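You operate a simulated robot arm through the tools that you are given. There is no shell and no other tool. Be economical: measure what you need, move in short steps, check, and stop when the job is done.

You run a simulated two-armed robot. Do the job below in one go: nothing can be reset, and whatever is moved stays where it is left.

Task
Take the brown brush and put it on the seat of the stool. Put the teal box marked "502" from the blue table on the top of the drawer box and the teal box marked "547" on the grey rear housing there. Put the green box labelled "657" from the blue table on the brown table and the green box that says "692" on the green table. Put the rectifier from the blue table on the middle shelf of the steel rack. Put the small grey tray on the blue table away on the press bench. Stack the blue box that says "303" from the blue table on top of the blue box that says "202". Do these in any order. Set down upright: teal box.
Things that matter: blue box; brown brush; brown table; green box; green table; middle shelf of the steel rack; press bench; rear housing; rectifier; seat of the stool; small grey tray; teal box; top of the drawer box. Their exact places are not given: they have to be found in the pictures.

The check looks at the end state, three seconds after you hand in, the way a careful person would. Anything else that was tipped, shoved, dropped, spilled or broken makes it a failure.

Robot
Two 7-joint arms with fingered hands on one trunk, on a base that drives. Base frame: it is fixed to the floor where the robot stands at the start and does not move with it; the origin is under the middle of the robot, x ahead of it, y to its left, z up. Readings come in m, rad, newtons and seconds.
The left shoulder is at the start at [0.079, 0.128, 1.205], the right one opposite. Places, roughly: blue box [-8.75, 4, 1]; brown brush (4x4x19 cm) [0.8, -0.1, 1.4]; brown table [-8.8, -0.1, 0.9]; green box [-8.75, 2.75, 1]; green table [-8.8, 1.5, 0.9]; middle shelf of the steel rack [-8.5, 5.7, 0.9]; press bench [-1, 0, 0.9]; rear housing (10x10x3 cm) [-8.7, 2.8, 0.9]; rectifier (7x3x7 cm) [-9, 3.6, 0.9]; seat of the stool [0.6, -0.7, 0.4]; small grey tray (15x11x3 cm) [-8.8, 3.8, 0.9]; teal box [-8.75, 2.75, 1]; top of the drawer box (15x19 cm) [-7.3, 5.78, 1.04]. Payload 5 kg a hand.
Tool frame (each hand has its own): the origin (TCP) lies between the finger pads and is the grasp point; the fingertips stand 0.037 m ahead of it; z points along the fingers, y is the line along which they close. Largest opening 0.124 m; the body of the gripper starts 0.043 m behind the TCP. The gripper is a hand of 3 fingers: y runs from the thumb to the fingers, the wrist lies at [-0.021, -0.116, -0.203] in the tool frame, and closing takes about 1.5 s.
Orientation is told as [roll, pitch, yaw] about the base's x, y, z axes, in that order, counted from this pose: with the fingers straight down and the wrist toward the robot, the tool's x, y and z point along [0, 1, 0], [1, 0, 0] and [0, 0, -1] of the base frame.

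Tools
- The arms move only by the tool step_arm. It takes "left_moves", "right_moves" or both (then of equal length, played together; a hand with none holds still); each is a list of rows, each a list of 2 entries, a list of its own where there are three numbers: the shift along the tool's x, y, z in units of 400 mm (1.0 is 400 mm), then the turn, a rotation vector about the tool's x, y, z in units of 120 degrees (1.0 is 120 degrees). In form: [[[x, y, z], [rx, ry, rz]], ...]. A call has 1 to 8 rows; each row is the pose to reach, as a shift and turn from the pose commanded when the call began, along the tool's axes at that moment. "left_claw" and "right_claw" are, for a hand that has rows, the finger opening in mm, from 0 to 124, set as the call begins (left out, the last holds). A call with a number of a shift or a turn outside -1 to 1 is refused whole. Rows are played at 5 a second. More than 0.05 m and 0.15 rad between two rows, or a gripper value outside its range, and nothing of the call is played. A pose out of reach is approached as far as the arm can. The call stops where the force on the tool passes 40 N (or 10 N more than at its start, if that is more) or the arm is blocked; 0.2 s more then pass. Each finger travels about 0.045 m/s and halts on what it meets, pressing with about 33 N; the grip force reading is that of the motor and also rises with nothing between the fingers. The clock runs only during rows and for 0.2 s after the last one: add rows that repeat a pose to give the fingers time. The reply holds the time, the measured pose of the TCP, the force on the tool along the base axes, the opening and the grip force, in the units named above and with some noise, with the torque about the TCP (base axes, N m) and any sound that the robot's microphone picked up, and new pictures: "pictures" is both (left out), scene, wrist or none (wrist: the cameras of the hands that moved).
- Cameras (640 x 400 px; columns grow to the right, rows downward): "scene" is now at [0.2293, -0.0651, 1.4193]; the picture's right is [-0.55, -0.84, 0.00], its down [-0.08, 0.05, -1.00] and it looks along [0.83, -0.55, -0.09] (base axes); focal length 214 px, centre (320, 200). "left" rides on the left gripper at [-0.072, -0.104, -0.154] in its tool frame; the picture's right is [-0.83, -0.26, 0.49], its down [0.51, -0.72, 0.47] and it looks along [0.23, 0.64, 0.73] (tool axes); focal length 243 px, centre (320, 200). "right" rides on the right gripper at [0.072, -0.104, -0.154] in its tool frame; the picture's right is [-0.83, 0.26, -0.49], its down [-0.51, -0.72, 0.47] and it looks along [-0.23, 0.64, 0.73] (tool axes); focal length 243 px, centre (320, 200).
- raise_lower(by): slides the trunk up (or, below 0, down) by that many m; the arms and the scene camera ride with it, the base frame stays. It gives what a move gives, with no picture.
- roll_base(legs): drives the robot by 1 to 6 legs, each [ahead, left, turn to the left] in m, m and rad, along the robot's own axes; the way and the turn of a leg run together, so that a leg with both is an arc; at most 1.5 m and 3.142 rad a leg. The arms and the cameras ride along, it lands a little off, and it stops where it bumps. It gives what a move gives, and a new picture of the scene camera.
- curl_fingers(index, middle, thumb_bend, thumb_turn, hand): sets how far each is bent, from 0 (flat) to 100 (curled in); at 30 the hand is open as for a grip, at 70 the pads meet at the TCP. One left out holds its place. A second passes; each finger stops where it meets its share of the squeeze, and holds until it gets a number again. A gripper value or a shape takes the hand back. It gives what a move gives, with no picture; readings hold the bend of each and the force on the fingers (four entries, about 0 where the hand has none), thumb and palm. thumb_turn goes from beside the hand (0) to across from the fingers (100), as for a grip.
- hand_shape(shape, hand): the hand has 3 fingers and takes this shape, open, in about a second: jaw (thumb against the fingers, like two jaws); tri (thumb and two fingers); tip (a fingertip pinch); poke (one finger out to press); point (the index stretched); flat (the hand flat); cup (the hand cupped); fist (a fist). The gripper value then closes the fingers along that shape, each until it touches; the sizes above hold for jaw. It gives what a move gives, with no picture.
- head_to(pan, tilt): turns the head with the scene camera to pan (to the left, within 1.396 rad either way) and tilt (down, from -0.506 to 1.204), counted from straight ahead of the robot. It gives what a move gives, and a new picture of the scene camera.
- point_at(camera, pixels): there is no depth. For up to 12 entries [column, row, z] of the newest picture of that camera ("zoom" is the newest enlarged one), the place [x, y] in the base frame at which the ray of that pixel passes the height z, good to about 0.002 m, but the place of the scene camera against the robot may be out by one fixed shift of up to 0.018 m in any direction. The clock stands still meanwhile.
- close_up(camera, box): a new picture of the part [left, top, right, bottom] of that camera's present view, enlarged. The clock stands still meanwhile.
- hand_in(): hands the job in; it is judged then, once.

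Keep the steps short. Do not move on a guess: measure, check each grasp and each placing, and mend mistakes. In all there are 322 turns and 360 pictures (those below and enlarged ones count). Leave the grippers open and the arms clear of the work at the hand-in unless told otherwise, and finish with a single line.

The tools are called as name(argument=value, ...) on one line, values as JSON. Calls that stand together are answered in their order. step_arm: Moves the arms, as the interface text tells. Its arguments: {"type":"object","properties":{"left_moves":{"type":"array","items":{"type":"array"}},"left_claw":{"type":"number"},"right_moves":{"type":"array","items":{"type":"array"}},"right_claw":{"type":"number"},"pictures":{"type":"string","enum":["both","scene","wrist","none"]}},"required":[]} The other tools are called the same way: raise_lower (by) slides the trunk up or down; hand_shape (shape, hand) gives the hand a shape; curl_fingers (index, middle, thumb_bend, thumb_turn, hand) moves the fingers one by one; roll_base (legs) drives the base; head_to (pan, tilt) turns the head that bears the scene camera; point_at (camera, pixels) gives the place at which the rays of pixels pass given heights; close_up (camera, box) takes an enlarged picture of a part of a camera's view; hand_in () hands the job in.

At the start:

```text
t: 0.0
left_tcp_pos: [0.7788, -0.0221, 1.6563]
left_orientation: [0.0, 0.0, 0.003]
left_contact_force: [0.3, -0.2, 0.6]
left_ft_torque: [0.01, 0.01, 0.02]
left_width: 0.1238
left_gripper_force: 0.1
left_shape: jaw
left_bend: [30.0, 30.0, 30.0, 98.0]
left_finger forces: [0.0, 0.0, 0.0, 0.0, 0.1, 0.0]
right_tcp_pos: [0.4733, -0.5031, 1.6288]
right_orientation: [0.0, -0.001, 0.0]
right_contact_force: [-0.1, -0.6, 0.2]
right_ft_torque: [0.02, -0.03, -0.01]
right_width: 0.1238
right_gripper_force: 0.0
right_shape: jaw
right_bend: [30.0, 30.0, 30.0, 98.0]
right_finger forces: [0.0, 0.1, 0.1, 0.1, 0.0, 0.0]
trunk travel left (down, up): [-0.4, 0.163]
robot x, y, heading: [-0.0028, 0.0009, 0.001]
head pan, tilt: [-0.583, 0.093]
```

scene: 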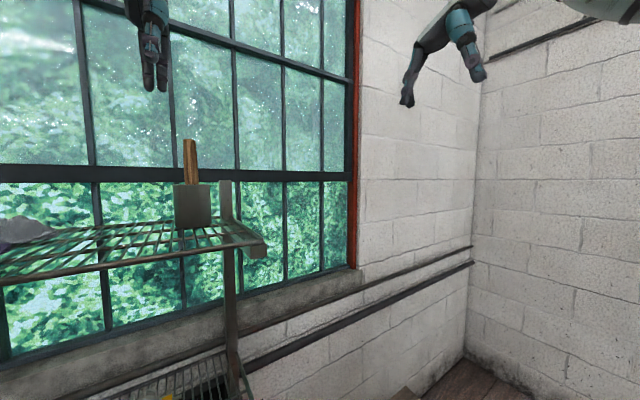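
right: 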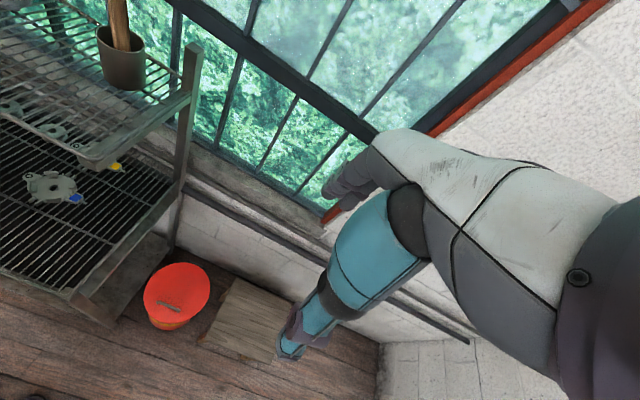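
left: 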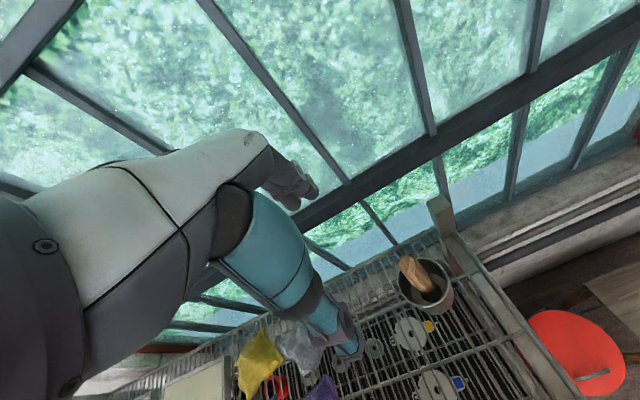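

I see the brush standing in a cup on the wire rack: handle top at about (190,140) in the scene view, cup rim at row 185 or so. I'll measure it and enlarge both views.

close_up(camera="left", box=[340, 200, 500, 300])

point_at(camera="left", pixels=[[405, 258, 1.5], [405, 258, 1.45], [425, 300, 1.3], [425, 300, 1.35], [440, 265, 1.4], [572, 345, 0.4], [572, 345, 0.45]])

point_at(camera="scene", pixels=[[190, 140, 1.5], [190, 140, 1.45], [192, 185, 1.4], [193, 228, 1.3], [193, 228, 1.33]])

```text
4.00 times, centred on (420, 250) of left
```

zoom: 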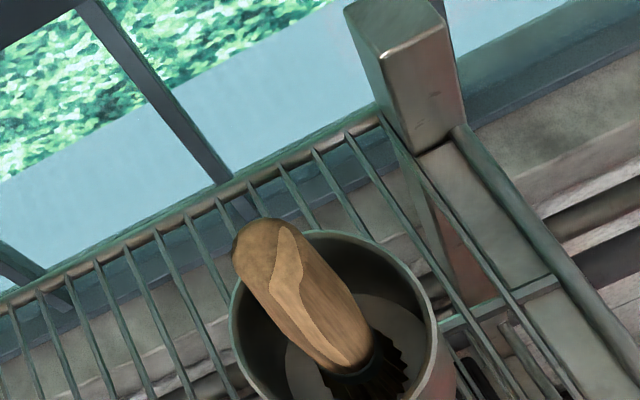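

```text
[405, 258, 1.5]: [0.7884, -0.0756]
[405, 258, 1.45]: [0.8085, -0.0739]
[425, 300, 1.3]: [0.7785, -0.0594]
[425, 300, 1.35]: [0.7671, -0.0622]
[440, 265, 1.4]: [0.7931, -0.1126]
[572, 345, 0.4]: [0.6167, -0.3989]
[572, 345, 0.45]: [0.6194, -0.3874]
```

```text
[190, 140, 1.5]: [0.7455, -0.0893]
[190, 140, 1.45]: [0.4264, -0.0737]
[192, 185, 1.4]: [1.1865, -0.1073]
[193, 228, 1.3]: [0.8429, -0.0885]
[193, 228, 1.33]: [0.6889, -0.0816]
```

Next I'll measure the seat in the right camera and the cup rim in the left one.

point_at(camera="right", pixels=[[177, 293, 0.4], [177, 293, 0.45], [145, 293, 0.4], [210, 293, 0.4], [177, 263, 0.4], [177, 323, 0.4], [245, 320, 0.0], [112, 40, 1.41], [116, 15, 1.5]])

point_at(camera="left", pixels=[[424, 281, 1.41], [398, 280, 1.41], [450, 281, 1.41], [405, 262, 1.5], [430, 290, 1.41], [572, 345, 0.4]])

close_up(camera="right", box=[0, 0, 320, 200])

head_to(pan=-0.4, tilt=0.7)

```text
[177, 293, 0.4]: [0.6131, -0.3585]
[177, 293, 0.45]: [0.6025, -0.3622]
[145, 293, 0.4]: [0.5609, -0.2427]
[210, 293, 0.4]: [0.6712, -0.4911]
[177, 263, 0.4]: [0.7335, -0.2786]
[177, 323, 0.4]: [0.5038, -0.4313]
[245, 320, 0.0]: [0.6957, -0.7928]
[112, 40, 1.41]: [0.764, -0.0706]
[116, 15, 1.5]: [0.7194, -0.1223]
```

```text
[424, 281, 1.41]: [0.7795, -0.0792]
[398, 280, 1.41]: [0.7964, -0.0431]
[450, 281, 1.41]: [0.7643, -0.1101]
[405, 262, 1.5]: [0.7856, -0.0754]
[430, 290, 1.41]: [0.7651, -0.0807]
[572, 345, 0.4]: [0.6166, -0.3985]
```

```text
2.00 times, centred on (160, 100) of right
```

zoom: 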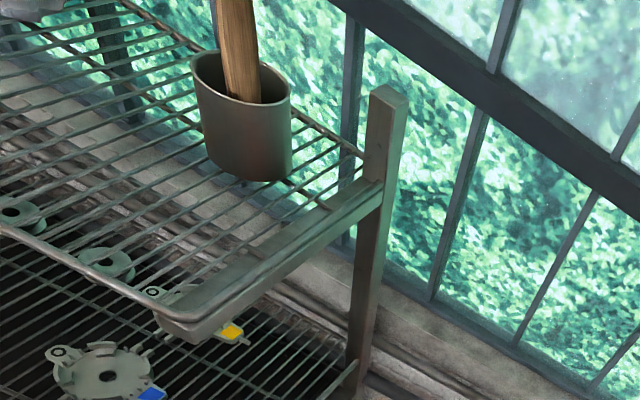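

```text
t: 1.0
left_tcp_pos: [0.7795, -0.0231, 1.658]
left_orientation: [-0.001, -0.001, 0.002]
left_contact_force: [-0.1, -0.5, 0.4]
left_ft_torque: [-0.02, 0.0, -0.02]
left_width: 0.1235
left_gripper_force: 0.0
left_shape: jaw
left_bend: [30.0, 30.0, 30.0, 98.0]
left_finger forces: [0.0, 0.0, 0.0, 0.1, 0.0, 0.0]
right_tcp_pos: [0.4739, -0.5025, 1.6288]
right_orientation: [0.001, -0.002, 0.001]
right_contact_force: [0.0, -0.3, 0.4]
right_ft_torque: [-0.01, 0.02, 0.0]
right_width: 0.1237
right_gripper_force: 0.0
right_shape: jaw
right_bend: [30.0, 30.0, 30.0, 98.0]
right_finger forces: [0.1, 0.0, 0.0, 0.0, 0.0, 0.0]
trunk travel left (down, up): [-0.4, 0.163]
robot x, y, heading: [0.0032, 0.0005, -0.002]
head pan, tilt: [-0.4, 0.7]
```

scene: 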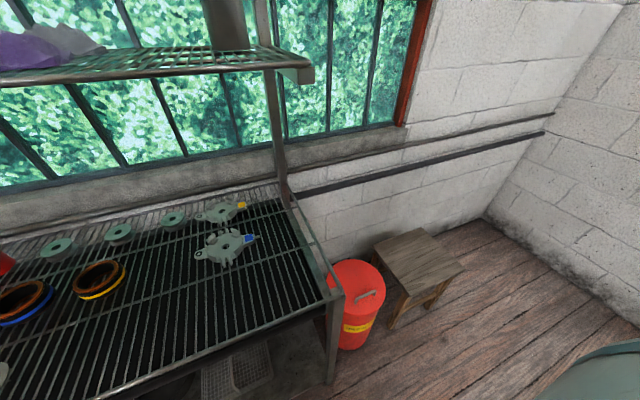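

The red thing is a can with a lid. The stool is the wooden one at about (418,258), so I'll measure its seat corners.

point_at(camera="scene", pixels=[[374, 246, 0.4], [421, 228, 0.4], [465, 270, 0.4], [411, 297, 0.4], [418, 258, 0.4], [358, 278, 0.4], [337, 293, 0.85], [310, 75, 1.3]])

close_up(camera="scene", box=[260, 200, 500, 350])

point_at(camera="right", pixels=[[236, 278, 0.4], [245, 320, 0.4], [305, 300, 0.4], [275, 362, 0.4], [205, 345, 0.4]])

```text
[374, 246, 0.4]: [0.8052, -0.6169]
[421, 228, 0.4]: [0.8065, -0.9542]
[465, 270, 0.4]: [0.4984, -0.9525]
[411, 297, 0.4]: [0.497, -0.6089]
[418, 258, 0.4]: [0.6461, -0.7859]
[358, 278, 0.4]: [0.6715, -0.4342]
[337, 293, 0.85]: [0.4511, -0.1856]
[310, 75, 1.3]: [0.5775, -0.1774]
```

```text
2.67 times, centred on (380, 275) of scene
```

zoom: 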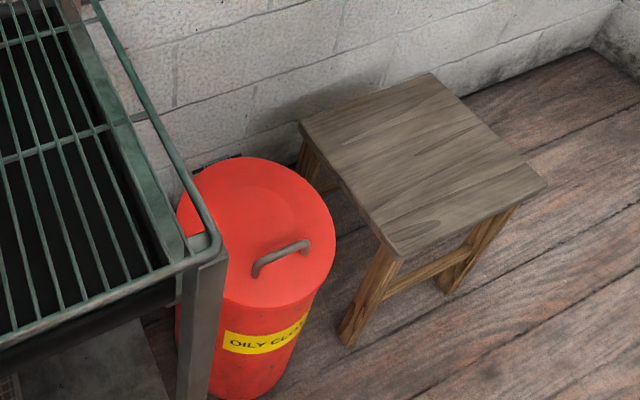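

```text
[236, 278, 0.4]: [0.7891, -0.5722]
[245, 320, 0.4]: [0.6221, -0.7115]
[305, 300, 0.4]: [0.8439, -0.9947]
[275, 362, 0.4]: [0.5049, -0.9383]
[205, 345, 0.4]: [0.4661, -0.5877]
```

The stool seat spans x 0.50–0.80 and y −0.61 to −0.95. I'll turn the right hand in stages until its fingers point forward. That lets it grip the upright handle from the side, and later the brush can be laid flat with the fingers down. The left hand moves aside in the same call.

step_arm(right_moves=[[[0, 0, 0.047], [-0.0361, -0.0361, -0.0361]], [[0, 0, 0.094], [-0.0722, -0.0722, -0.0722]], [[0, 0, 0.141], [-0.1083, -0.1083, -0.1083]], [[0, 0, 0.188], [-0.1443, -0.1443, -0.1443]], [[0, 0, 0.234], [-0.1804, -0.1804, -0.1804]], [[0, 0, 0.281], [-0.2165, -0.2165, -0.2165]], [[0, 0, 0.328], [-0.2526, -0.2526, -0.2526]], [[0, 0, 0.375], [-0.2887, -0.2887, -0.2887]]], left_moves=[[[0.08, -0.03, 0], [0, 0, 0]], [[0.16, -0.06, 0], [0, 0, 0]], [[0.24, -0.09, 0], [0, 0, 0]], [[0.32, -0.12, 0], [0, 0, 0]], [[0.4, -0.15, 0], [0, 0, 0]], [[0.48, -0.18, 0], [0, 0, 0]], [[0.56, -0.21, 0], [0, 0, 0]], [[0.64, -0.24, 0], [0, 0, 0]]], pictures="none")

step_arm(right_moves=[[[0, 0, 0], [-0.0361, -0.0361, -0.0361]], [[0, 0, 0], [-0.0722, -0.0722, -0.0722]], [[0, 0, 0], [-0.1083, -0.1083, -0.1083]], [[0, 0, 0], [-0.1443, -0.1443, -0.1443]], [[0, 0, 0], [-0.1804, -0.1804, -0.1804]], [[0, 0, 0], [-0.2165, -0.2165, -0.2165]], [[0, 0, 0], [-0.2526, -0.2526, -0.2526]], [[0, 0, 0], [-0.2887, -0.2887, -0.2887]]])

head_to(pan=-0.3, tilt=0.1)

```text
t: 2.8
left_tcp_pos: [0.6837, 0.2344, 1.657]
left_orientation: [-0.001, 0.003, 0.001]
left_contact_force: [0.2, 0.3, 0.1]
left_ft_torque: [-0.01, 0.05, 0.02]
left_width: 0.1239
left_gripper_force: 0.1
left_shape: jaw
left_bend: [30.0, 30.0, 30.0, 98.0]
left_finger forces: [0.1, 0.0, 0.0, 0.0, 0.0, 0.0]
right_tcp_pos: [0.473, -0.5015, 1.4786]
right_orientation: [-0.788, -0.342, 0.787]
right_contact_force: [0.2, -0.4, -0.7]
right_ft_torque: [-0.04, 0.04, 0.02]
right_width: 0.1236
right_gripper_force: 0.0
right_shape: jaw
right_bend: [30.0, 30.0, 30.0, 98.0]
right_finger forces: [0.0, 0.1, 0.0, 0.1, 0.0, 0.0]
trunk travel left (down, up): [-0.4, 0.163]
robot x, y, heading: [-0.0003, 0.0006, 0.002]
head pan, tilt: [-0.4, 0.7]
```

```text
t: 4.6
left_tcp_pos: [0.6842, 0.2327, 1.6576]
left_orientation: [-0.001, 0.001, -0.002]
left_contact_force: [1.4, -0.3, 0.1]
left_ft_torque: [0.0, 0.01, 0.0]
left_width: 0.1238
left_gripper_force: 0.0
left_shape: jaw
left_bend: [30.0, 30.0, 30.0, 98.0]
left_finger forces: [0.1, 0.1, 0.1, 0.1, 0.0, 0.0]
right_tcp_pos: [0.4746, -0.5039, 1.478]
right_orientation: [-1.574, 0.001, 1.57]
right_contact_force: [0.2, -0.3, -0.4]
right_ft_torque: [0.0, 0.01, 0.02]
right_width: 0.124
right_gripper_force: 0.1
right_shape: jaw
right_bend: [30.0, 30.0, 30.0, 98.0]
right_finger forces: [0.1, 0.0, 0.1, 0.1, 0.0, 0.1]
trunk travel left (down, up): [-0.4, 0.163]
robot x, y, heading: [-0.0004, -0.0014, 0.002]
head pan, tilt: [-0.4, 0.7]
```

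scene: 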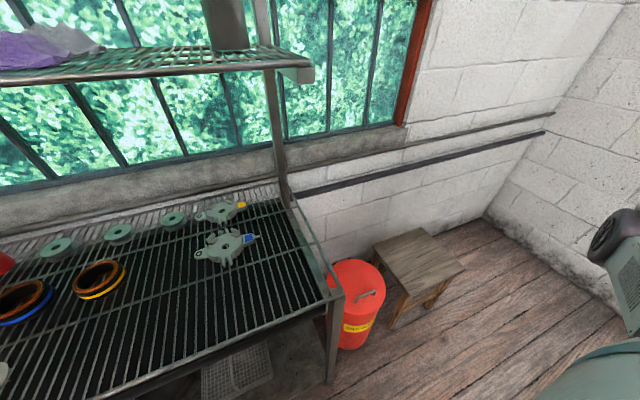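
right: 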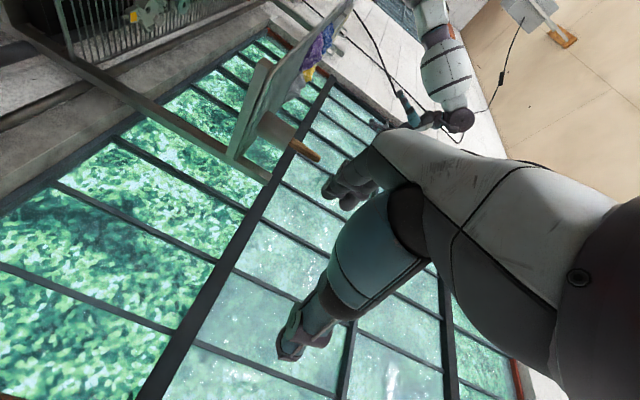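

```text
t: 5.6
left_tcp_pos: [0.6829, 0.2324, 1.6579]
left_orientation: [0.001, 0.0, 0.002]
left_contact_force: [0.7, 0.8, 0.1]
left_ft_torque: [-0.02, -0.01, -0.02]
left_width: 0.1239
left_gripper_force: 0.1
left_shape: jaw
left_bend: [30.0, 30.0, 30.0, 98.0]
left_finger forces: [0.0, 0.0, 0.1, 0.0, 0.1, 0.0]
right_tcp_pos: [0.4736, -0.504, 1.4785]
right_orientation: [-1.571, 0.001, 1.571]
right_contact_force: [-0.6, -0.4, -0.2]
right_ft_torque: [0.01, 0.01, -0.01]
right_width: 0.1238
right_gripper_force: 0.0
right_shape: jaw
right_bend: [30.0, 30.0, 30.0, 98.0]
right_finger forces: [0.0, 0.0, 0.0, 0.0, 0.1, 0.0]
trunk travel left (down, up): [-0.4, 0.163]
robot x, y, heading: [0.0042, -0.0029, -0.006]
head pan, tilt: [-0.3, 0.099]
```

scene: 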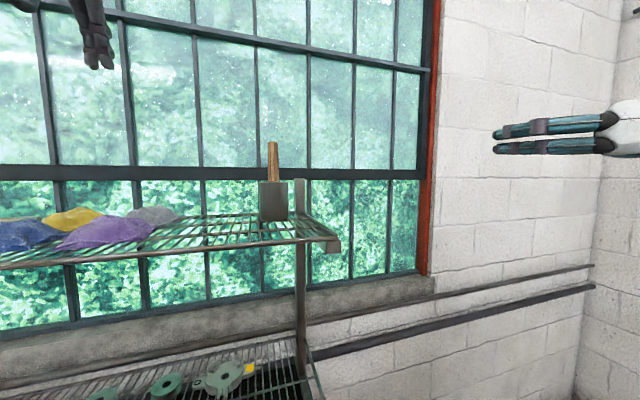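

The handle is straight ahead and the fingers point forward. I'll close the opening to 70 mm, come round in front of the brush, and then check the alignment.

step_arm(right_moves=[[[0, 0.1125, 0.0437], [0, 0, 0]], [[0, 0.225, 0.0875], [0, 0, 0]], [[0, 0.3375, 0.131], [0, 0, 0]], [[0, 0.45, 0.175], [0, 0, 0]], [[0, 0.5625, 0.219], [0, 0, 0]], [[0, 0.675, 0.2625], [0, 0, 0]], [[0, 0.7875, 0.306], [0, 0, 0]], [[0, 0.9, 0.35], [0, 0, 0]]], right_claw=70)

```text
t: 7.4
left_tcp_pos: [0.6878, 0.2363, 1.6553]
left_orientation: [-0.002, 0.002, 0.002]
left_contact_force: [0.9, -0.4, -1.6]
left_ft_torque: [-0.06, 0.06, -0.01]
left_width: 0.1239
left_gripper_force: 0.0
left_shape: jaw
left_bend: [30.0, 30.0, 30.0, 98.0]
left_finger forces: [0.1, 0.1, 0.0, 0.0, 0.1, 0.0]
right_tcp_pos: [0.6166, -0.1421, 1.4756]
right_orientation: [-1.569, 0.001, 1.567]
right_contact_force: [0.7, 0.8, -0.8]
right_ft_torque: [0.01, -0.01, -0.01]
right_width: 0.0704
right_gripper_force: 0.0
right_shape: jaw
right_bend: [73.0, 42.0, 66.0, 100.0]
right_finger forces: [0.0, 0.1, 0.1, 0.0, 0.0, 0.1]
trunk travel left (down, up): [-0.4, 0.163]
robot x, y, heading: [0.0025, -0.0004, -0.002]
head pan, tilt: [-0.3, 0.099]
```

scene: 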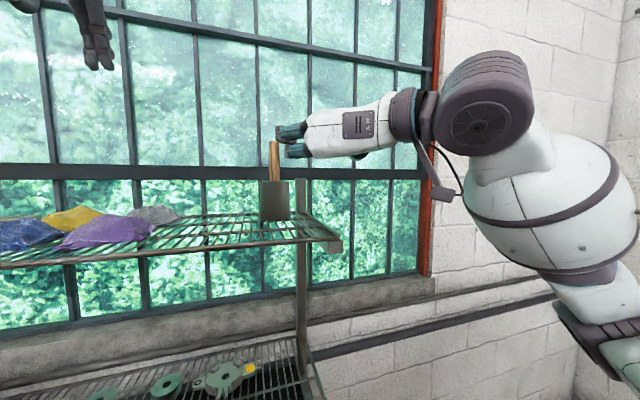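
right: 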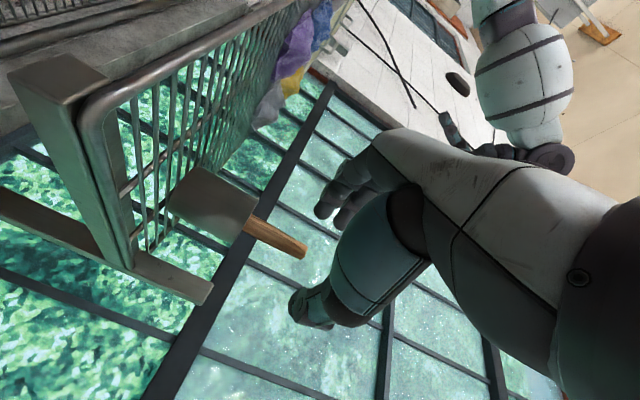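

Both fingers are level with the handle. I'll triangulate the handle top from both cameras.

point_at(camera="right", pixels=[[303, 251, 1.5], [303, 251, 1.51], [278, 235, 1.47], [278, 235, 1.46], [250, 222, 1.41], [250, 222, 1.42]])

point_at(camera="scene", pixels=[[272, 142, 1.5], [272, 142, 1.51], [274, 162, 1.46], [274, 162, 1.47], [275, 182, 1.41], [275, 182, 1.42], [299, 180, 1.42], [299, 180, 1.43]])

close_up(camera="right", box=[160, 150, 400, 300])

close_up(camera="scene", box=[200, 80, 440, 230])

```text
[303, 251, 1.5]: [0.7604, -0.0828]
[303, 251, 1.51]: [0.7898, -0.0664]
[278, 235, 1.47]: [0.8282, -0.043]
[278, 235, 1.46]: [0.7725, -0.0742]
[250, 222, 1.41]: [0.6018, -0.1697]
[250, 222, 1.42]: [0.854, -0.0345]
```

```text
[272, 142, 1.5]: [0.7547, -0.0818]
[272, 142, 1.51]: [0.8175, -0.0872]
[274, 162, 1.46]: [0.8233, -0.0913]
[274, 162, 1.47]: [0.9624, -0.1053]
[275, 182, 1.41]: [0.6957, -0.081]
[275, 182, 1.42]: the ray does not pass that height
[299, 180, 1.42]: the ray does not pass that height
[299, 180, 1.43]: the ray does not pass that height
```

```text
2.67 times, centred on (280, 225) of right
```

zoom: 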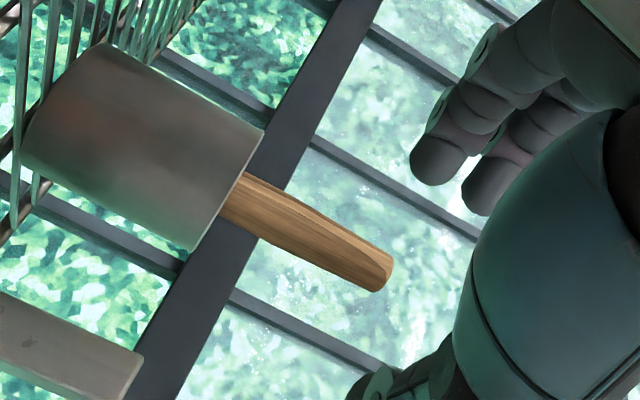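

```text
2.67 times, centred on (320, 155) of scene
```

zoom: 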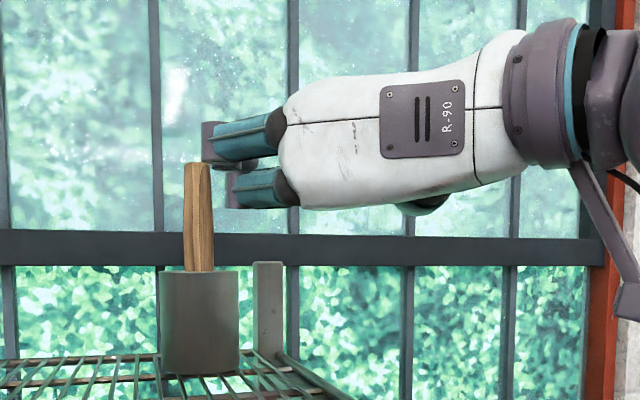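

The handle is at about (0.778, −0.075) and the rim is near z 1.41. I'll line up in y, then go forward.

step_arm(right_moves=[[[0, 0.085, 0], [0, 0, 0]], [[0, 0.1675, 0], [0, 0, 0]], [[0, 0.1675, 0.1], [0, 0, 0]], [[0, 0.1675, 0.2], [0, 0, 0]], [[0, 0.1675, 0.3], [0, 0, 0]], [[0, 0.1675, 0.39], [0, 0, 0]], [[0, 0.1675, 0.39], [0, 0, 0]]])

close_up(camera="scene", box=[180, 80, 420, 230])

```text
t: 9.0
left_tcp_pos: [0.6821, 0.2323, 1.6587]
left_orientation: [-0.001, 0.001, 0.001]
left_contact_force: [0.0, -0.8, 0.5]
left_ft_torque: [-0.01, 0.01, 0.02]
left_width: 0.1238
left_gripper_force: 0.1
left_shape: jaw
left_bend: [30.0, 30.0, 30.0, 98.0]
left_finger forces: [0.0, 0.0, 0.0, 0.0, 0.0, 0.1]
right_tcp_pos: [0.7679, -0.0775, 1.4806]
right_orientation: [-1.572, -0.002, 1.57]
right_contact_force: [-0.9, 0.0, 0.1]
right_ft_torque: [-0.04, -0.03, 0.0]
right_width: 0.0702
right_gripper_force: 0.0
right_shape: jaw
right_bend: [73.0, 42.0, 66.0, 100.0]
right_finger forces: [0.0, 0.0, 0.0, 0.1, 0.1, 0.0]
trunk travel left (down, up): [-0.4, 0.163]
robot x, y, heading: [-0.0016, -0.0028, 0.001]
head pan, tilt: [-0.3, 0.099]
```

scene: 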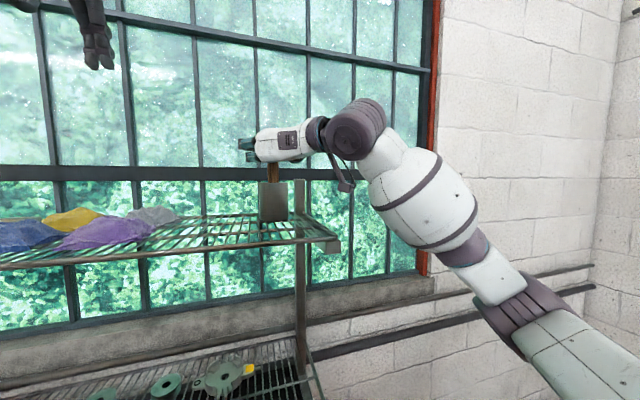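
right: 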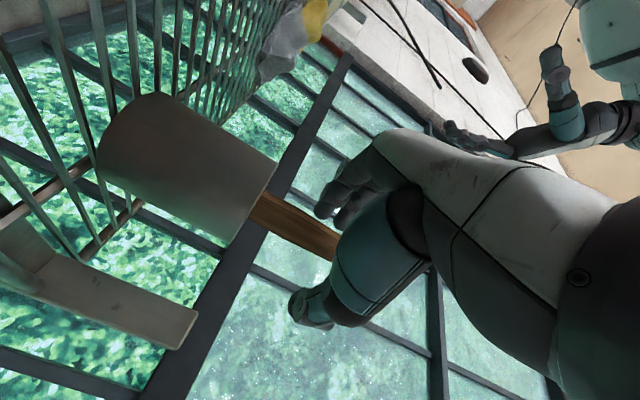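

```text
2.67 times, centred on (300, 155) of scene
```

zoom: 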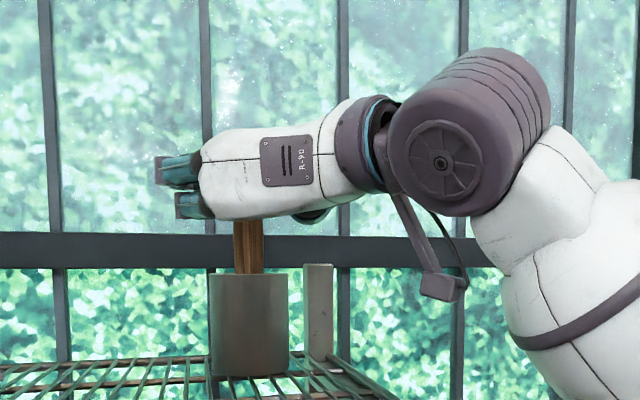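

The hand sits about 2 cm above the rim. I'll lower it 12 mm and close on the handle.

step_arm(right_moves=[[[0.03, 0, 0.015], [0, 0, 0]]], pictures="none")

step_arm(right_moves=[[[0, 0, 0], [0, 0, 0]], [[0, 0, 0], [0, 0, 0]], [[0, 0, 0], [0, 0, 0]], [[0, 0, 0], [0, 0, 0]], [[0, 0, 0], [0, 0, 0]], [[0, 0, 0], [0, 0, 0]], [[0, 0, 0], [0, 0, 0]], [[0, 0, 0], [0, 0, 0]]], right_claw=0)

```text
t: 9.4
left_tcp_pos: [0.6841, 0.2321, 1.6575]
left_orientation: [0.0, 0.001, 0.003]
left_contact_force: [0.1, -1.0, 0.4]
left_ft_torque: [-0.02, 0.02, 0.0]
left_width: 0.1238
left_gripper_force: 0.1
left_shape: jaw
left_bend: [30.0, 30.0, 30.0, 98.0]
left_finger forces: [0.0, 0.0, 0.0, 0.0, 0.1, 0.0]
right_tcp_pos: [0.7767, -0.0783, 1.4677]
right_orientation: [-1.572, 0.0, 1.57]
right_contact_force: [-1.1, 0.6, 0.0]
right_ft_torque: [-0.01, 0.03, 0.03]
right_width: 0.0704
right_gripper_force: 0.1
right_shape: jaw
right_bend: [73.0, 42.0, 66.0, 100.0]
right_finger forces: [0.0, 0.0, 0.1, 0.0, 0.1, 0.0]
trunk travel left (down, up): [-0.4, 0.163]
robot x, y, heading: [0.0004, -0.0054, 0.0]
head pan, tilt: [-0.3, 0.099]
```

```text
t: 11.2
left_tcp_pos: [0.6812, 0.2324, 1.6579]
left_orientation: [0.0, 0.001, 0.002]
left_contact_force: [-0.3, -0.6, -0.4]
left_ft_torque: [0.02, -0.02, 0.02]
left_width: 0.1239
left_gripper_force: 0.0
left_shape: jaw
left_bend: [30.0, 30.0, 30.0, 98.0]
left_finger forces: [0.0, 0.0, 0.0, 0.0, 0.0, 0.0]
right_tcp_pos: [0.7749, -0.0778, 1.4685]
right_orientation: [-1.572, 0.0, 1.571]
right_contact_force: [0.7, 0.1, 1.4]
right_ft_torque: [0.02, 0.01, 0.02]
right_width: 0.0081
right_gripper_force: 32.7
right_shape: jaw
right_bend: [73.0, 70.0, 76.0, 100.0]
right_finger forces: [18.6, 3.8, 0.0, 0.0, 25.2, 0.0]
trunk travel left (down, up): [-0.4, 0.163]
robot x, y, heading: [0.0043, -0.0004, -0.009]
head pan, tilt: [-0.3, 0.099]
```

scene: 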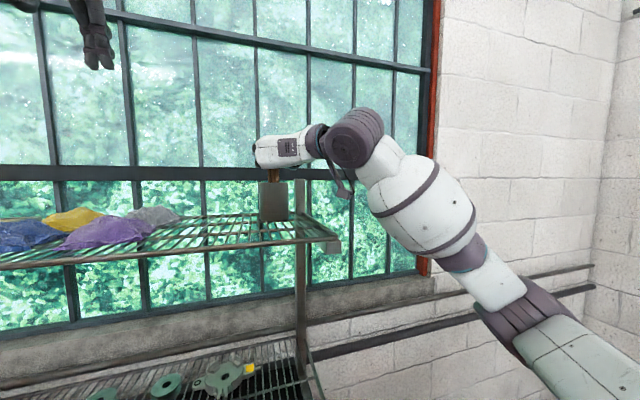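
right: 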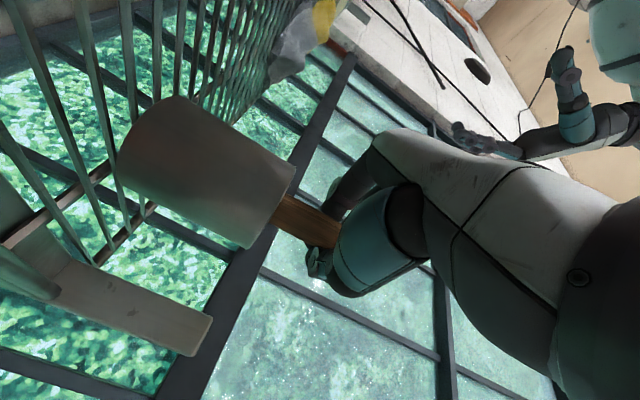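

The opening reads 8 mm, with index and thumb loaded. I want to see whether the handle is really between the fingers.

close_up(camera="right", box=[240, 150, 440, 310])

close_up(camera="scene", box=[220, 100, 380, 220])

step_arm(left_moves=[[[0, 0, 0], [0, 0, 0]]], pictures="wrist")

```text
2.50 times, centred on (340, 230) of right
```

zoom: 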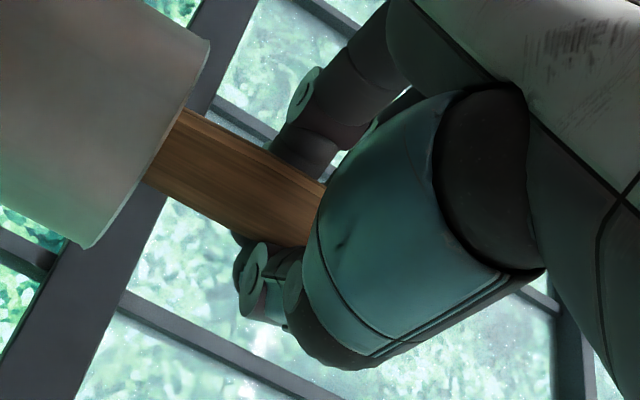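

```text
3.33 times, centred on (300, 160) of scene
```

zoom: 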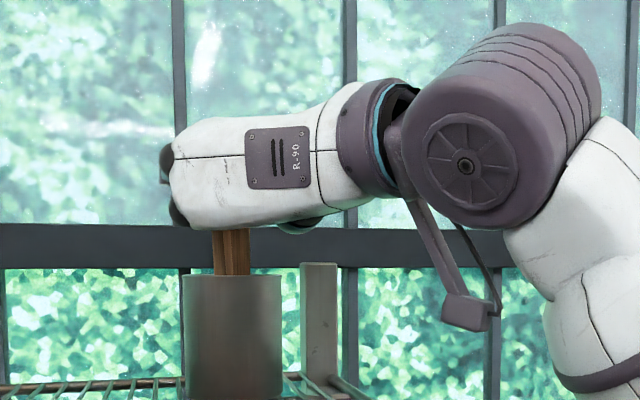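

```text
t: 11.6
left_tcp_pos: [0.6834, 0.2326, 1.658]
left_orientation: [0.0, -0.001, 0.001]
left_contact_force: [-0.1, -0.4, 0.6]
left_ft_torque: [0.02, 0.02, -0.02]
left_width: 0.1237
left_gripper_force: 0.0
left_shape: jaw
left_bend: [30.0, 30.0, 30.0, 98.0]
left_finger forces: [0.1, 0.0, 0.1, 0.0, 0.1, 0.0]
right_tcp_pos: [0.7752, -0.0776, 1.4667]
right_orientation: [-1.572, 0.0, 1.571]
right_contact_force: [0.1, -0.2, 2.0]
right_ft_torque: [0.08, 0.0, -0.01]
right_width: 0.0082
right_gripper_force: 33.5
right_shape: jaw
right_bend: [73.0, 70.0, 76.0, 100.0]
right_finger forces: [18.4, 3.9, 0.0, 0.1, 25.1, 0.0]
trunk travel left (down, up): [-0.4, 0.163]
robot x, y, heading: [0.001, -0.004, -0.002]
head pan, tilt: [-0.3, 0.099]
```

left: 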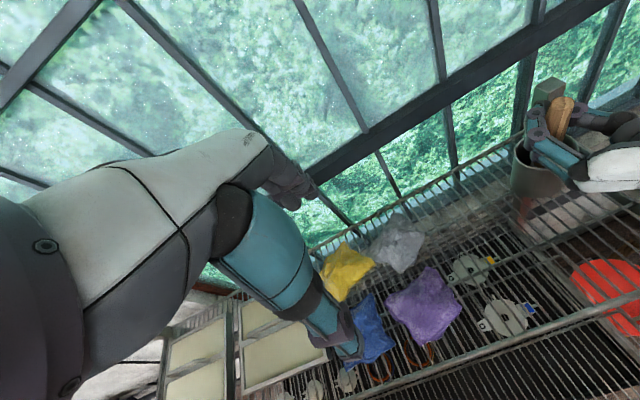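

The handle is between thumb and fingers. I'll lift 4 cm and look at the wrist view.

step_arm(right_moves=[[[-0.05, 0, 0], [0, 0, 0]], [[-0.1, 0, 0], [0, 0, 0]]])

close_up(camera="left", box=[480, 50, 640, 230])

```text
t: 12.2
left_tcp_pos: [0.6824, 0.2339, 1.6566]
left_orientation: [-0.002, -0.001, 0.002]
left_contact_force: [-0.4, -0.2, 0.3]
left_ft_torque: [0.01, 0.02, -0.06]
left_width: 0.1238
left_gripper_force: 0.1
left_shape: jaw
left_bend: [30.0, 30.0, 30.0, 98.0]
left_finger forces: [0.0, 0.0, 0.0, 0.0, 0.0, 0.0]
right_tcp_pos: [0.7757, -0.0776, 1.5064]
right_orientation: [-1.571, 0.001, 1.571]
right_contact_force: [-0.3, 0.5, -1.5]
right_ft_torque: [0.01, 0.01, 0.0]
right_width: 0.0082
right_gripper_force: 33.0
right_shape: jaw
right_bend: [73.0, 70.0, 76.0, 100.0]
right_finger forces: [18.5, 3.9, 0.0, 0.1, 25.0, 0.1]
trunk travel left (down, up): [-0.4, 0.163]
robot x, y, heading: [-0.005, -0.0017, -0.004]
head pan, tilt: [-0.3, 0.099]
```

scene: 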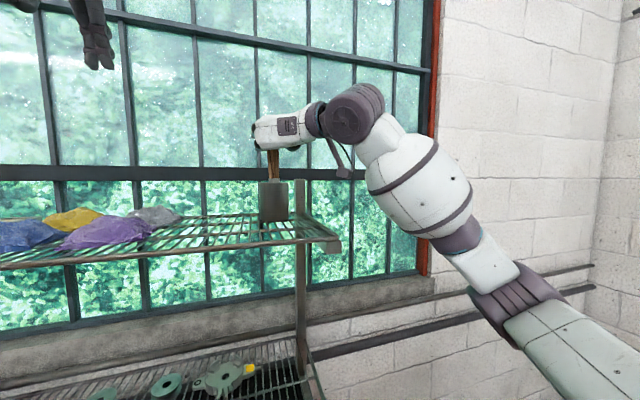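
right: 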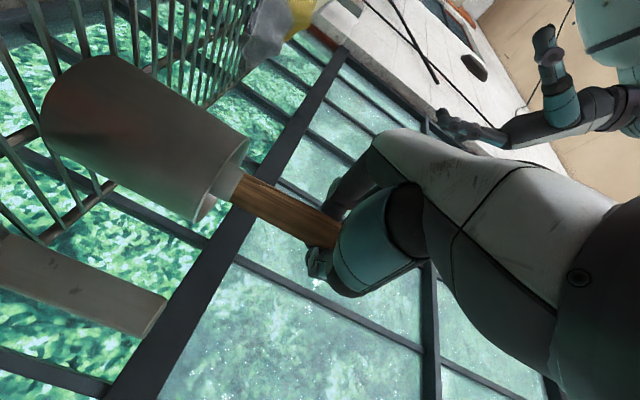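

```text
2.22 times, centred on (560, 140) of left
```

zoom: 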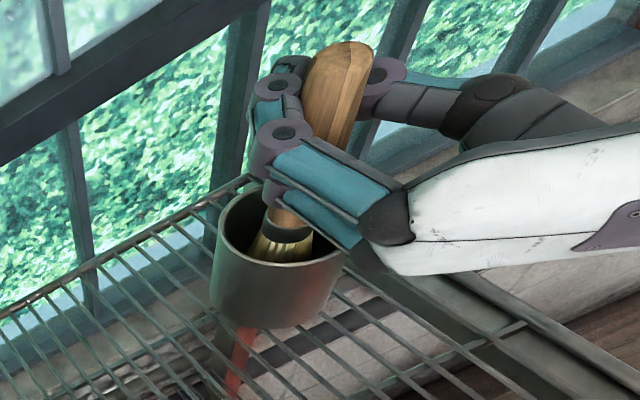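

The brush is coming out cleanly. I'll lift 10 cm more and then pull back.

step_arm(right_moves=[[[-0.1, 0, 0], [0, 0, 0]], [[-0.2, 0, 0], [0, 0, 0]], [[-0.28, 0, 0], [0, 0, 0]], [[-0.28, -0.1, -0.05], [0, 0, 0]], [[-0.28, -0.2, -0.1], [0, 0, 0]], [[-0.28, -0.3, -0.15], [0, 0, 0]], [[-0.28, -0.4, -0.2], [0, 0, 0]], [[-0.28, -0.5, -0.25], [0, 0, 0]]])

```text
t: 14.0
left_tcp_pos: [0.6808, 0.23, 1.6594]
left_orientation: [0.001, -0.002, -0.002]
left_contact_force: [-0.4, -1.0, -0.2]
left_ft_torque: [0.02, -0.02, 0.03]
left_width: 0.1236
left_gripper_force: 0.0
left_shape: jaw
left_bend: [30.0, 30.0, 30.0, 98.0]
left_finger forces: [0.0, 0.0, 0.0, 0.0, 0.0, 0.0]
right_tcp_pos: [0.6735, -0.2809, 1.6191]
right_orientation: [-1.573, -0.001, 1.57]
right_contact_force: [-0.4, 0.0, -0.4]
right_ft_torque: [0.0, 0.0, 0.05]
right_width: 0.0084
right_gripper_force: 33.1
right_shape: jaw
right_bend: [73.0, 70.0, 76.0, 100.0]
right_finger forces: [17.9, 3.9, 0.1, 0.1, 24.5, 0.0]
trunk travel left (down, up): [-0.4, 0.163]
robot x, y, heading: [0.0001, 0.0004, -0.003]
head pan, tilt: [-0.3, 0.099]
```

scene: 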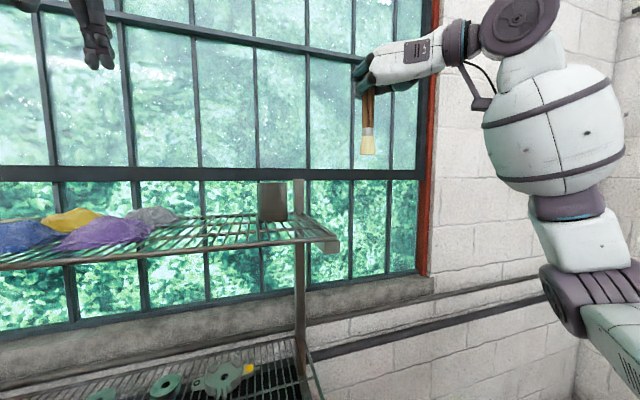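
right: 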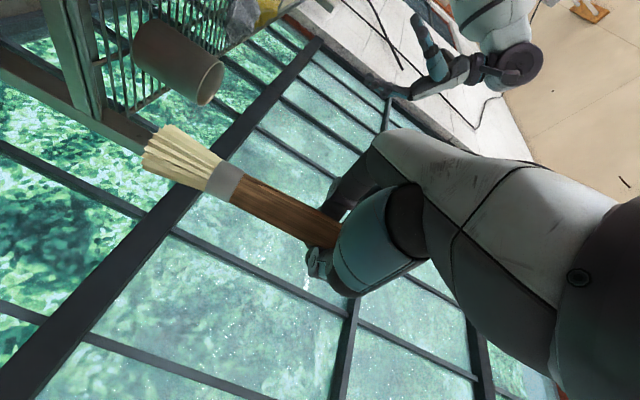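

The brush is held firmly. Next I'll pull both arms back, turn the right hand so its fingers point down again, and drive right toward the stool.

step_arm(right_moves=[[[0, -0.03, -0.03], [0.0361, 0.0361, 0.0361]], [[0, -0.06, -0.06], [0.0722, 0.0722, 0.0722]], [[0, -0.09, -0.09], [0.1083, 0.1083, 0.1083]], [[0, -0.12, -0.12], [0.1443, 0.1443, 0.1443]], [[0, -0.15, -0.15], [0.1804, 0.1804, 0.1804]], [[0, -0.18, -0.18], [0.2165, 0.2165, 0.2165]], [[0, -0.21, -0.21], [0.2526, 0.2526, 0.2526]], [[0, -0.24, -0.24], [0.2887, 0.2887, 0.2887]]], left_moves=[[[0, -0.08, 0], [0, 0, 0]], [[0, -0.16, 0], [0, 0, 0]], [[0, -0.24, 0], [0, 0, 0]], [[0, -0.32, 0], [0, 0, 0]], [[0, -0.4, 0], [0, 0, 0]], [[0, -0.48, 0], [0, 0, 0]], [[0, -0.56, 0], [0, 0, 0]], [[0, -0.64, 0], [0, 0, 0]]], pictures="none")

step_arm(right_moves=[[[0, 0, 0], [0.0361, 0.0361, 0.0361]], [[0, 0, 0], [0.0722, 0.0722, 0.0722]], [[0, 0, 0], [0.1083, 0.1083, 0.1083]], [[0, 0, 0], [0.1443, 0.1443, 0.1443]], [[0, 0, 0], [0.1804, 0.1804, 0.1804]], [[0, 0, 0], [0.2165, 0.2165, 0.2165]], [[0, 0, 0], [0.2526, 0.2526, 0.2526]], [[0, 0, 0], [0.2887, 0.2887, 0.2887]]])

head_to(pan=-1.39, tilt=0.5)

```text
t: 15.8
left_tcp_pos: [0.492, 0.2248, 1.5924]
left_orientation: [-0.016, -0.013, -0.01]
left_contact_force: [-0.2, 0.3, -0.1]
left_ft_torque: [0.01, -0.02, 0.04]
left_width: 0.1239
left_gripper_force: 0.0
left_shape: jaw
left_bend: [30.0, 30.0, 30.0, 98.0]
left_finger forces: [0.0, 0.0, 0.0, 0.0, 0.0, 0.0]
left hand out of reach, approached as far as the arm can: row 4, 5, 6, 7, 8
right_tcp_pos: [0.5762, -0.3724, 1.6198]
right_orientation: [-0.787, -0.343, 0.785]
right_contact_force: [-0.5, -0.2, -0.9]
right_ft_torque: [-0.02, -0.01, 0.01]
right_width: 0.0083
right_gripper_force: 32.9
right_shape: jaw
right_bend: [73.0, 70.0, 76.0, 100.0]
right_finger forces: [17.9, 3.7, 0.0, 0.0, 24.1, 0.0]
trunk travel left (down, up): [-0.4, 0.163]
robot x, y, heading: [0.0014, -0.0022, -0.002]
head pan, tilt: [-0.3, 0.099]
```

```text
t: 17.6
left_tcp_pos: [0.4933, 0.225, 1.5932]
left_orientation: [-0.016, -0.011, -0.01]
left_contact_force: [0.5, -1.0, 0.6]
left_ft_torque: [0.02, -0.03, -0.01]
left_width: 0.1239
left_gripper_force: 0.0
left_shape: jaw
left_bend: [30.0, 30.0, 30.0, 98.0]
left_finger forces: [0.1, 0.1, 0.0, 0.0, 0.1, 0.0]
right_tcp_pos: [0.5784, -0.373, 1.6191]
right_orientation: [0.0, -0.002, 0.001]
right_contact_force: [-0.1, 1.2, -1.8]
right_ft_torque: [-0.05, 0.0, -0.01]
right_width: 0.0083
right_gripper_force: 32.9
right_shape: jaw
right_bend: [73.0, 70.0, 76.0, 100.0]
right_finger forces: [18.4, 2.8, 0.0, 0.0, 23.8, 0.0]
trunk travel left (down, up): [-0.4, 0.163]
robot x, y, heading: [0.001, 0.0046, -0.003]
head pan, tilt: [-0.3, 0.099]
```

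scene: 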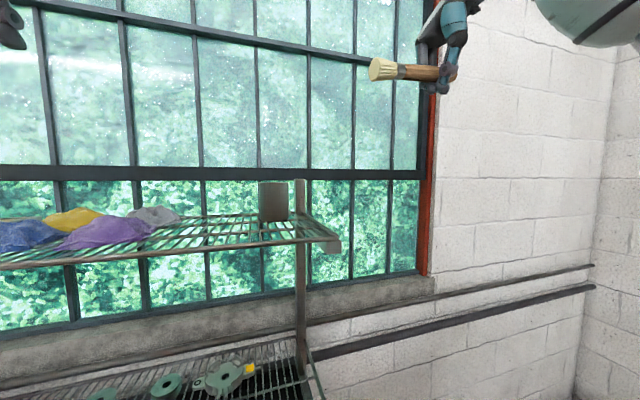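
right: 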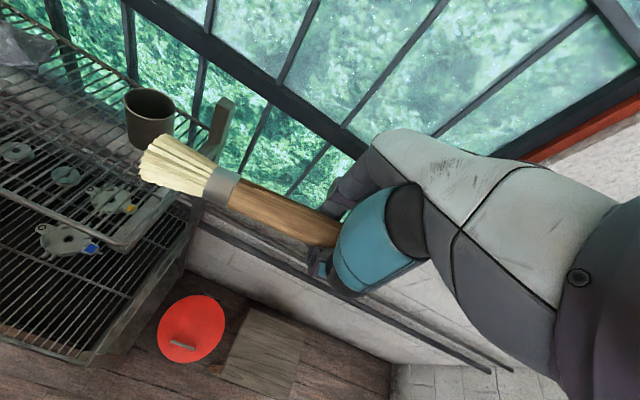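

```text
t: 18.9
left_tcp_pos: [0.4928, 0.2246, 1.592]
left_orientation: [-0.016, -0.011, -0.011]
left_contact_force: [-1.5, 0.5, -0.1]
left_ft_torque: [0.0, -0.01, 0.0]
left_width: 0.1239
left_gripper_force: 0.1
left_shape: jaw
left_bend: [30.0, 30.0, 30.0, 98.0]
left_finger forces: [0.0, 0.0, 0.1, 0.1, 0.0, 0.0]
right_tcp_pos: [0.5803, -0.3725, 1.6187]
right_orientation: [-0.001, -0.001, -0.001]
right_contact_force: [-0.7, -0.5, -1.5]
right_ft_torque: [-0.04, -0.03, -0.03]
right_width: 0.0084
right_gripper_force: 32.8
right_shape: jaw
right_bend: [73.0, 70.0, 76.0, 100.0]
right_finger forces: [18.2, 2.9, 0.1, 0.0, 23.8, 0.0]
trunk travel left (down, up): [-0.4, 0.163]
robot x, y, heading: [-0.0031, 0.0019, -0.003]
head pan, tilt: [-1.389, 0.499]
```

scene: 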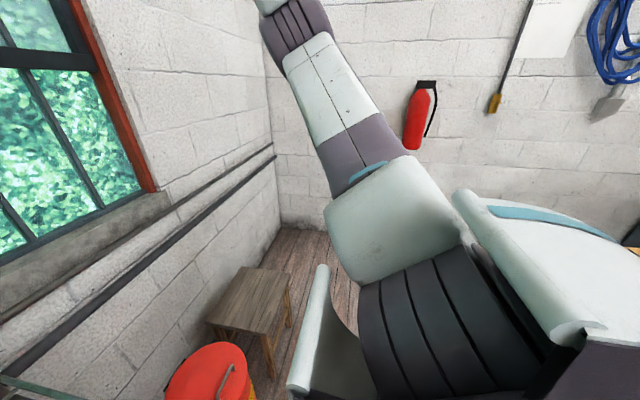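

The brush is horizontal with its bristles toward +y, and the floor to the right is clear. I'll drive right 0.5 m and back a little.

roll_base(legs=[[-0.08, 0, 0], [0, -0.5, 0]])

raise_lower(by=-0.4)

head_to(pan=-0.35, tilt=0.7)

```text
t: 24.5
left_tcp_pos: [0.4119, -0.2691, 1.5934]
left_orientation: [-0.015, -0.013, 0.0]
left_contact_force: [0.3, -0.1, 0.0]
left_ft_torque: [0.02, -0.01, 0.01]
left_width: 0.1238
left_gripper_force: 0.0
left_shape: jaw
left_bend: [30.0, 30.0, 30.0, 98.0]
left_finger forces: [0.0, 0.0, 0.0, 0.0, 0.1, 0.0]
right_tcp_pos: [0.5048, -0.8659, 1.6194]
right_orientation: [0.001, -0.003, 0.011]
right_contact_force: [0.2, 0.0, -0.5]
right_ft_torque: [-0.06, -0.03, 0.0]
right_width: 0.0081
right_gripper_force: 33.0
right_shape: jaw
right_bend: [73.0, 70.0, 76.0, 100.0]
right_finger forces: [18.2, 2.8, 0.0, 0.0, 23.7, 0.0]
trunk travel left (down, up): [-0.4, 0.163]
robot x, y, heading: [-0.0807, -0.4994, 0.01]
head pan, tilt: [-1.389, 0.499]
```

scene: 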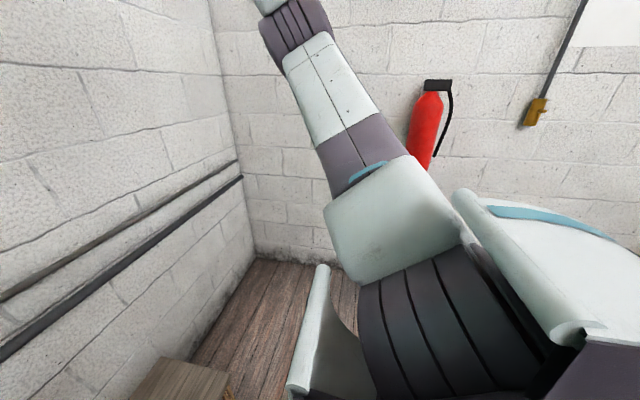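

```text
t: 28.3
left_tcp_pos: [0.6002, -0.269, 1.0598]
left_orientation: [-0.025, 0.284, -0.003]
left_contact_force: [1.0, 0.0, 0.6]
left_ft_torque: [0.04, -0.03, -0.01]
left_width: 0.1241
left_gripper_force: 0.1
left_shape: jaw
left_bend: [30.0, 30.0, 30.0, 98.0]
left_finger forces: [0.0, 0.0, 0.0, 0.1, 0.1, 0.1]
right_tcp_pos: [0.6857, -0.8635, 1.0767]
right_orientation: [0.003, 0.266, 0.014]
right_contact_force: [0.2, 0.8, -1.2]
right_ft_torque: [-0.06, -0.01, -0.01]
right_width: 0.0084
right_gripper_force: 32.8
right_shape: jaw
right_bend: [73.0, 70.0, 76.0, 100.0]
right_finger forces: [18.5, 2.7, 0.0, 0.1, 23.6, 0.0]
trunk travel left (down, up): [0.0, 0.563]
robot x, y, heading: [-0.0777, -0.5039, 0.007]
head pan, tilt: [-1.389, 0.499]
```

```text
t: 29.6
left_tcp_pos: [0.6, -0.268, 1.0596]
left_orientation: [-0.025, 0.285, -0.004]
left_contact_force: [0.7, 0.0, 0.5]
left_ft_torque: [0.02, 0.01, 0.01]
left_width: 0.1241
left_gripper_force: 0.1
left_shape: jaw
left_bend: [30.0, 30.0, 30.0, 98.0]
left_finger forces: [0.0, 0.0, 0.0, 0.1, 0.0, 0.0]
right_tcp_pos: [0.6856, -0.8647, 1.076]
right_orientation: [0.004, 0.265, 0.014]
right_contact_force: [-0.5, 0.2, -1.4]
right_ft_torque: [-0.07, 0.0, 0.01]
right_width: 0.0084
right_gripper_force: 33.0
right_shape: jaw
right_bend: [73.0, 70.0, 76.0, 100.0]
right_finger forces: [18.5, 2.7, 0.0, 0.0, 23.5, 0.0]
trunk travel left (down, up): [0.0, 0.563]
robot x, y, heading: [-0.0803, -0.4988, 0.012]
head pan, tilt: [-0.351, 0.7]
```

scene: 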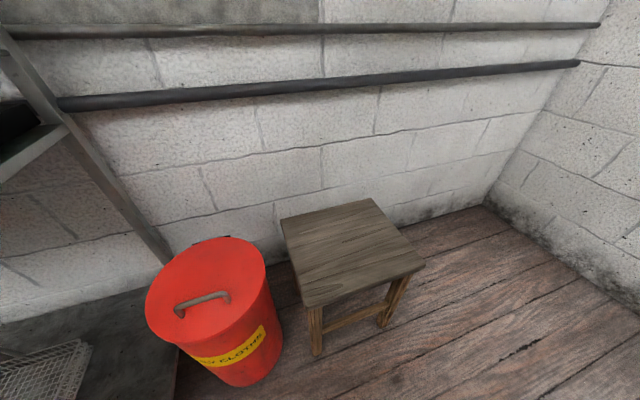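

The trunk leans as it lowers, so the hands pitched by 0.27 rad, which I'll undo. I'll measure the stool again from here to get its height.

point_at(camera="scene", pixels=[[281, 219, 0.4], [372, 199, 0.4], [424, 267, 0.4], [305, 307, 0.4], [281, 219, 0.45], [372, 199, 0.45], [424, 267, 0.45], [305, 307, 0.45], [235, 237, 0.5], [206, 340, 0.5]])

step_arm(right_moves=[[[0, 0, 0], [-0.0633, 0, 0]], [[0, 0, 0], [-0.1265, 0, 0]]])

```text
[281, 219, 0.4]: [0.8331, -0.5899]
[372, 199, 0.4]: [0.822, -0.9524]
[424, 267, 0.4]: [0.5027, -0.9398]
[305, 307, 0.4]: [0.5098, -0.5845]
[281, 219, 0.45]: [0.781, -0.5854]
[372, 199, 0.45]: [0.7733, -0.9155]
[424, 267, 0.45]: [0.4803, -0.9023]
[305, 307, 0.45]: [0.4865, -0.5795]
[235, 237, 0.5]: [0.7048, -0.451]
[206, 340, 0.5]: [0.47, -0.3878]
```

```text
t: 30.2
left_tcp_pos: [0.6011, -0.2682, 1.0611]
left_orientation: [-0.024, 0.285, -0.003]
left_contact_force: [0.5, 0.4, 0.3]
left_ft_torque: [0.03, 0.01, 0.0]
left_width: 0.1239
left_gripper_force: 0.0
left_shape: jaw
left_bend: [30.0, 30.0, 30.0, 98.0]
left_finger forces: [0.0, 0.1, 0.0, 0.0, 0.1, 0.1]
right_tcp_pos: [0.6843, -0.8647, 1.0753]
right_orientation: [0.003, -0.003, 0.012]
right_contact_force: [-0.6, -0.4, -1.4]
right_ft_torque: [-0.06, 0.01, -0.02]
right_width: 0.0084
right_gripper_force: 32.5
right_shape: jaw
right_bend: [73.0, 70.0, 76.0, 100.0]
right_finger forces: [18.2, 2.7, 0.1, 0.0, 23.5, 0.0]
trunk travel left (down, up): [0.0, 0.563]
robot x, y, heading: [-0.0788, -0.4998, 0.011]
head pan, tilt: [-0.351, 0.7]
```

scene: 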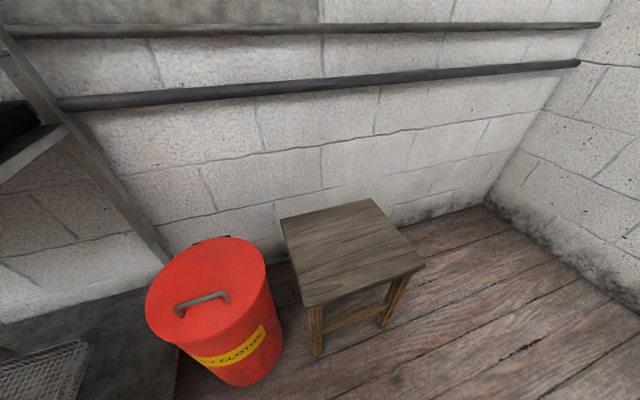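
right: 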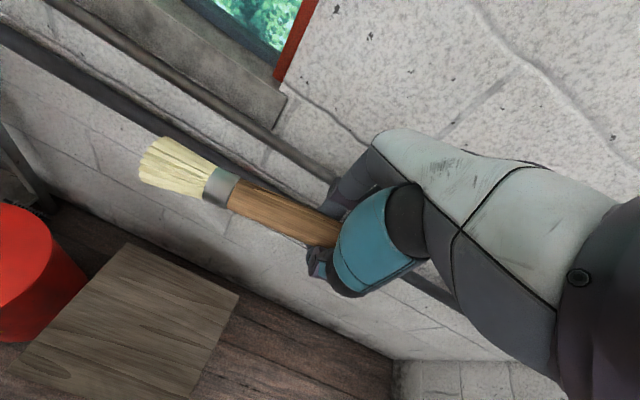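

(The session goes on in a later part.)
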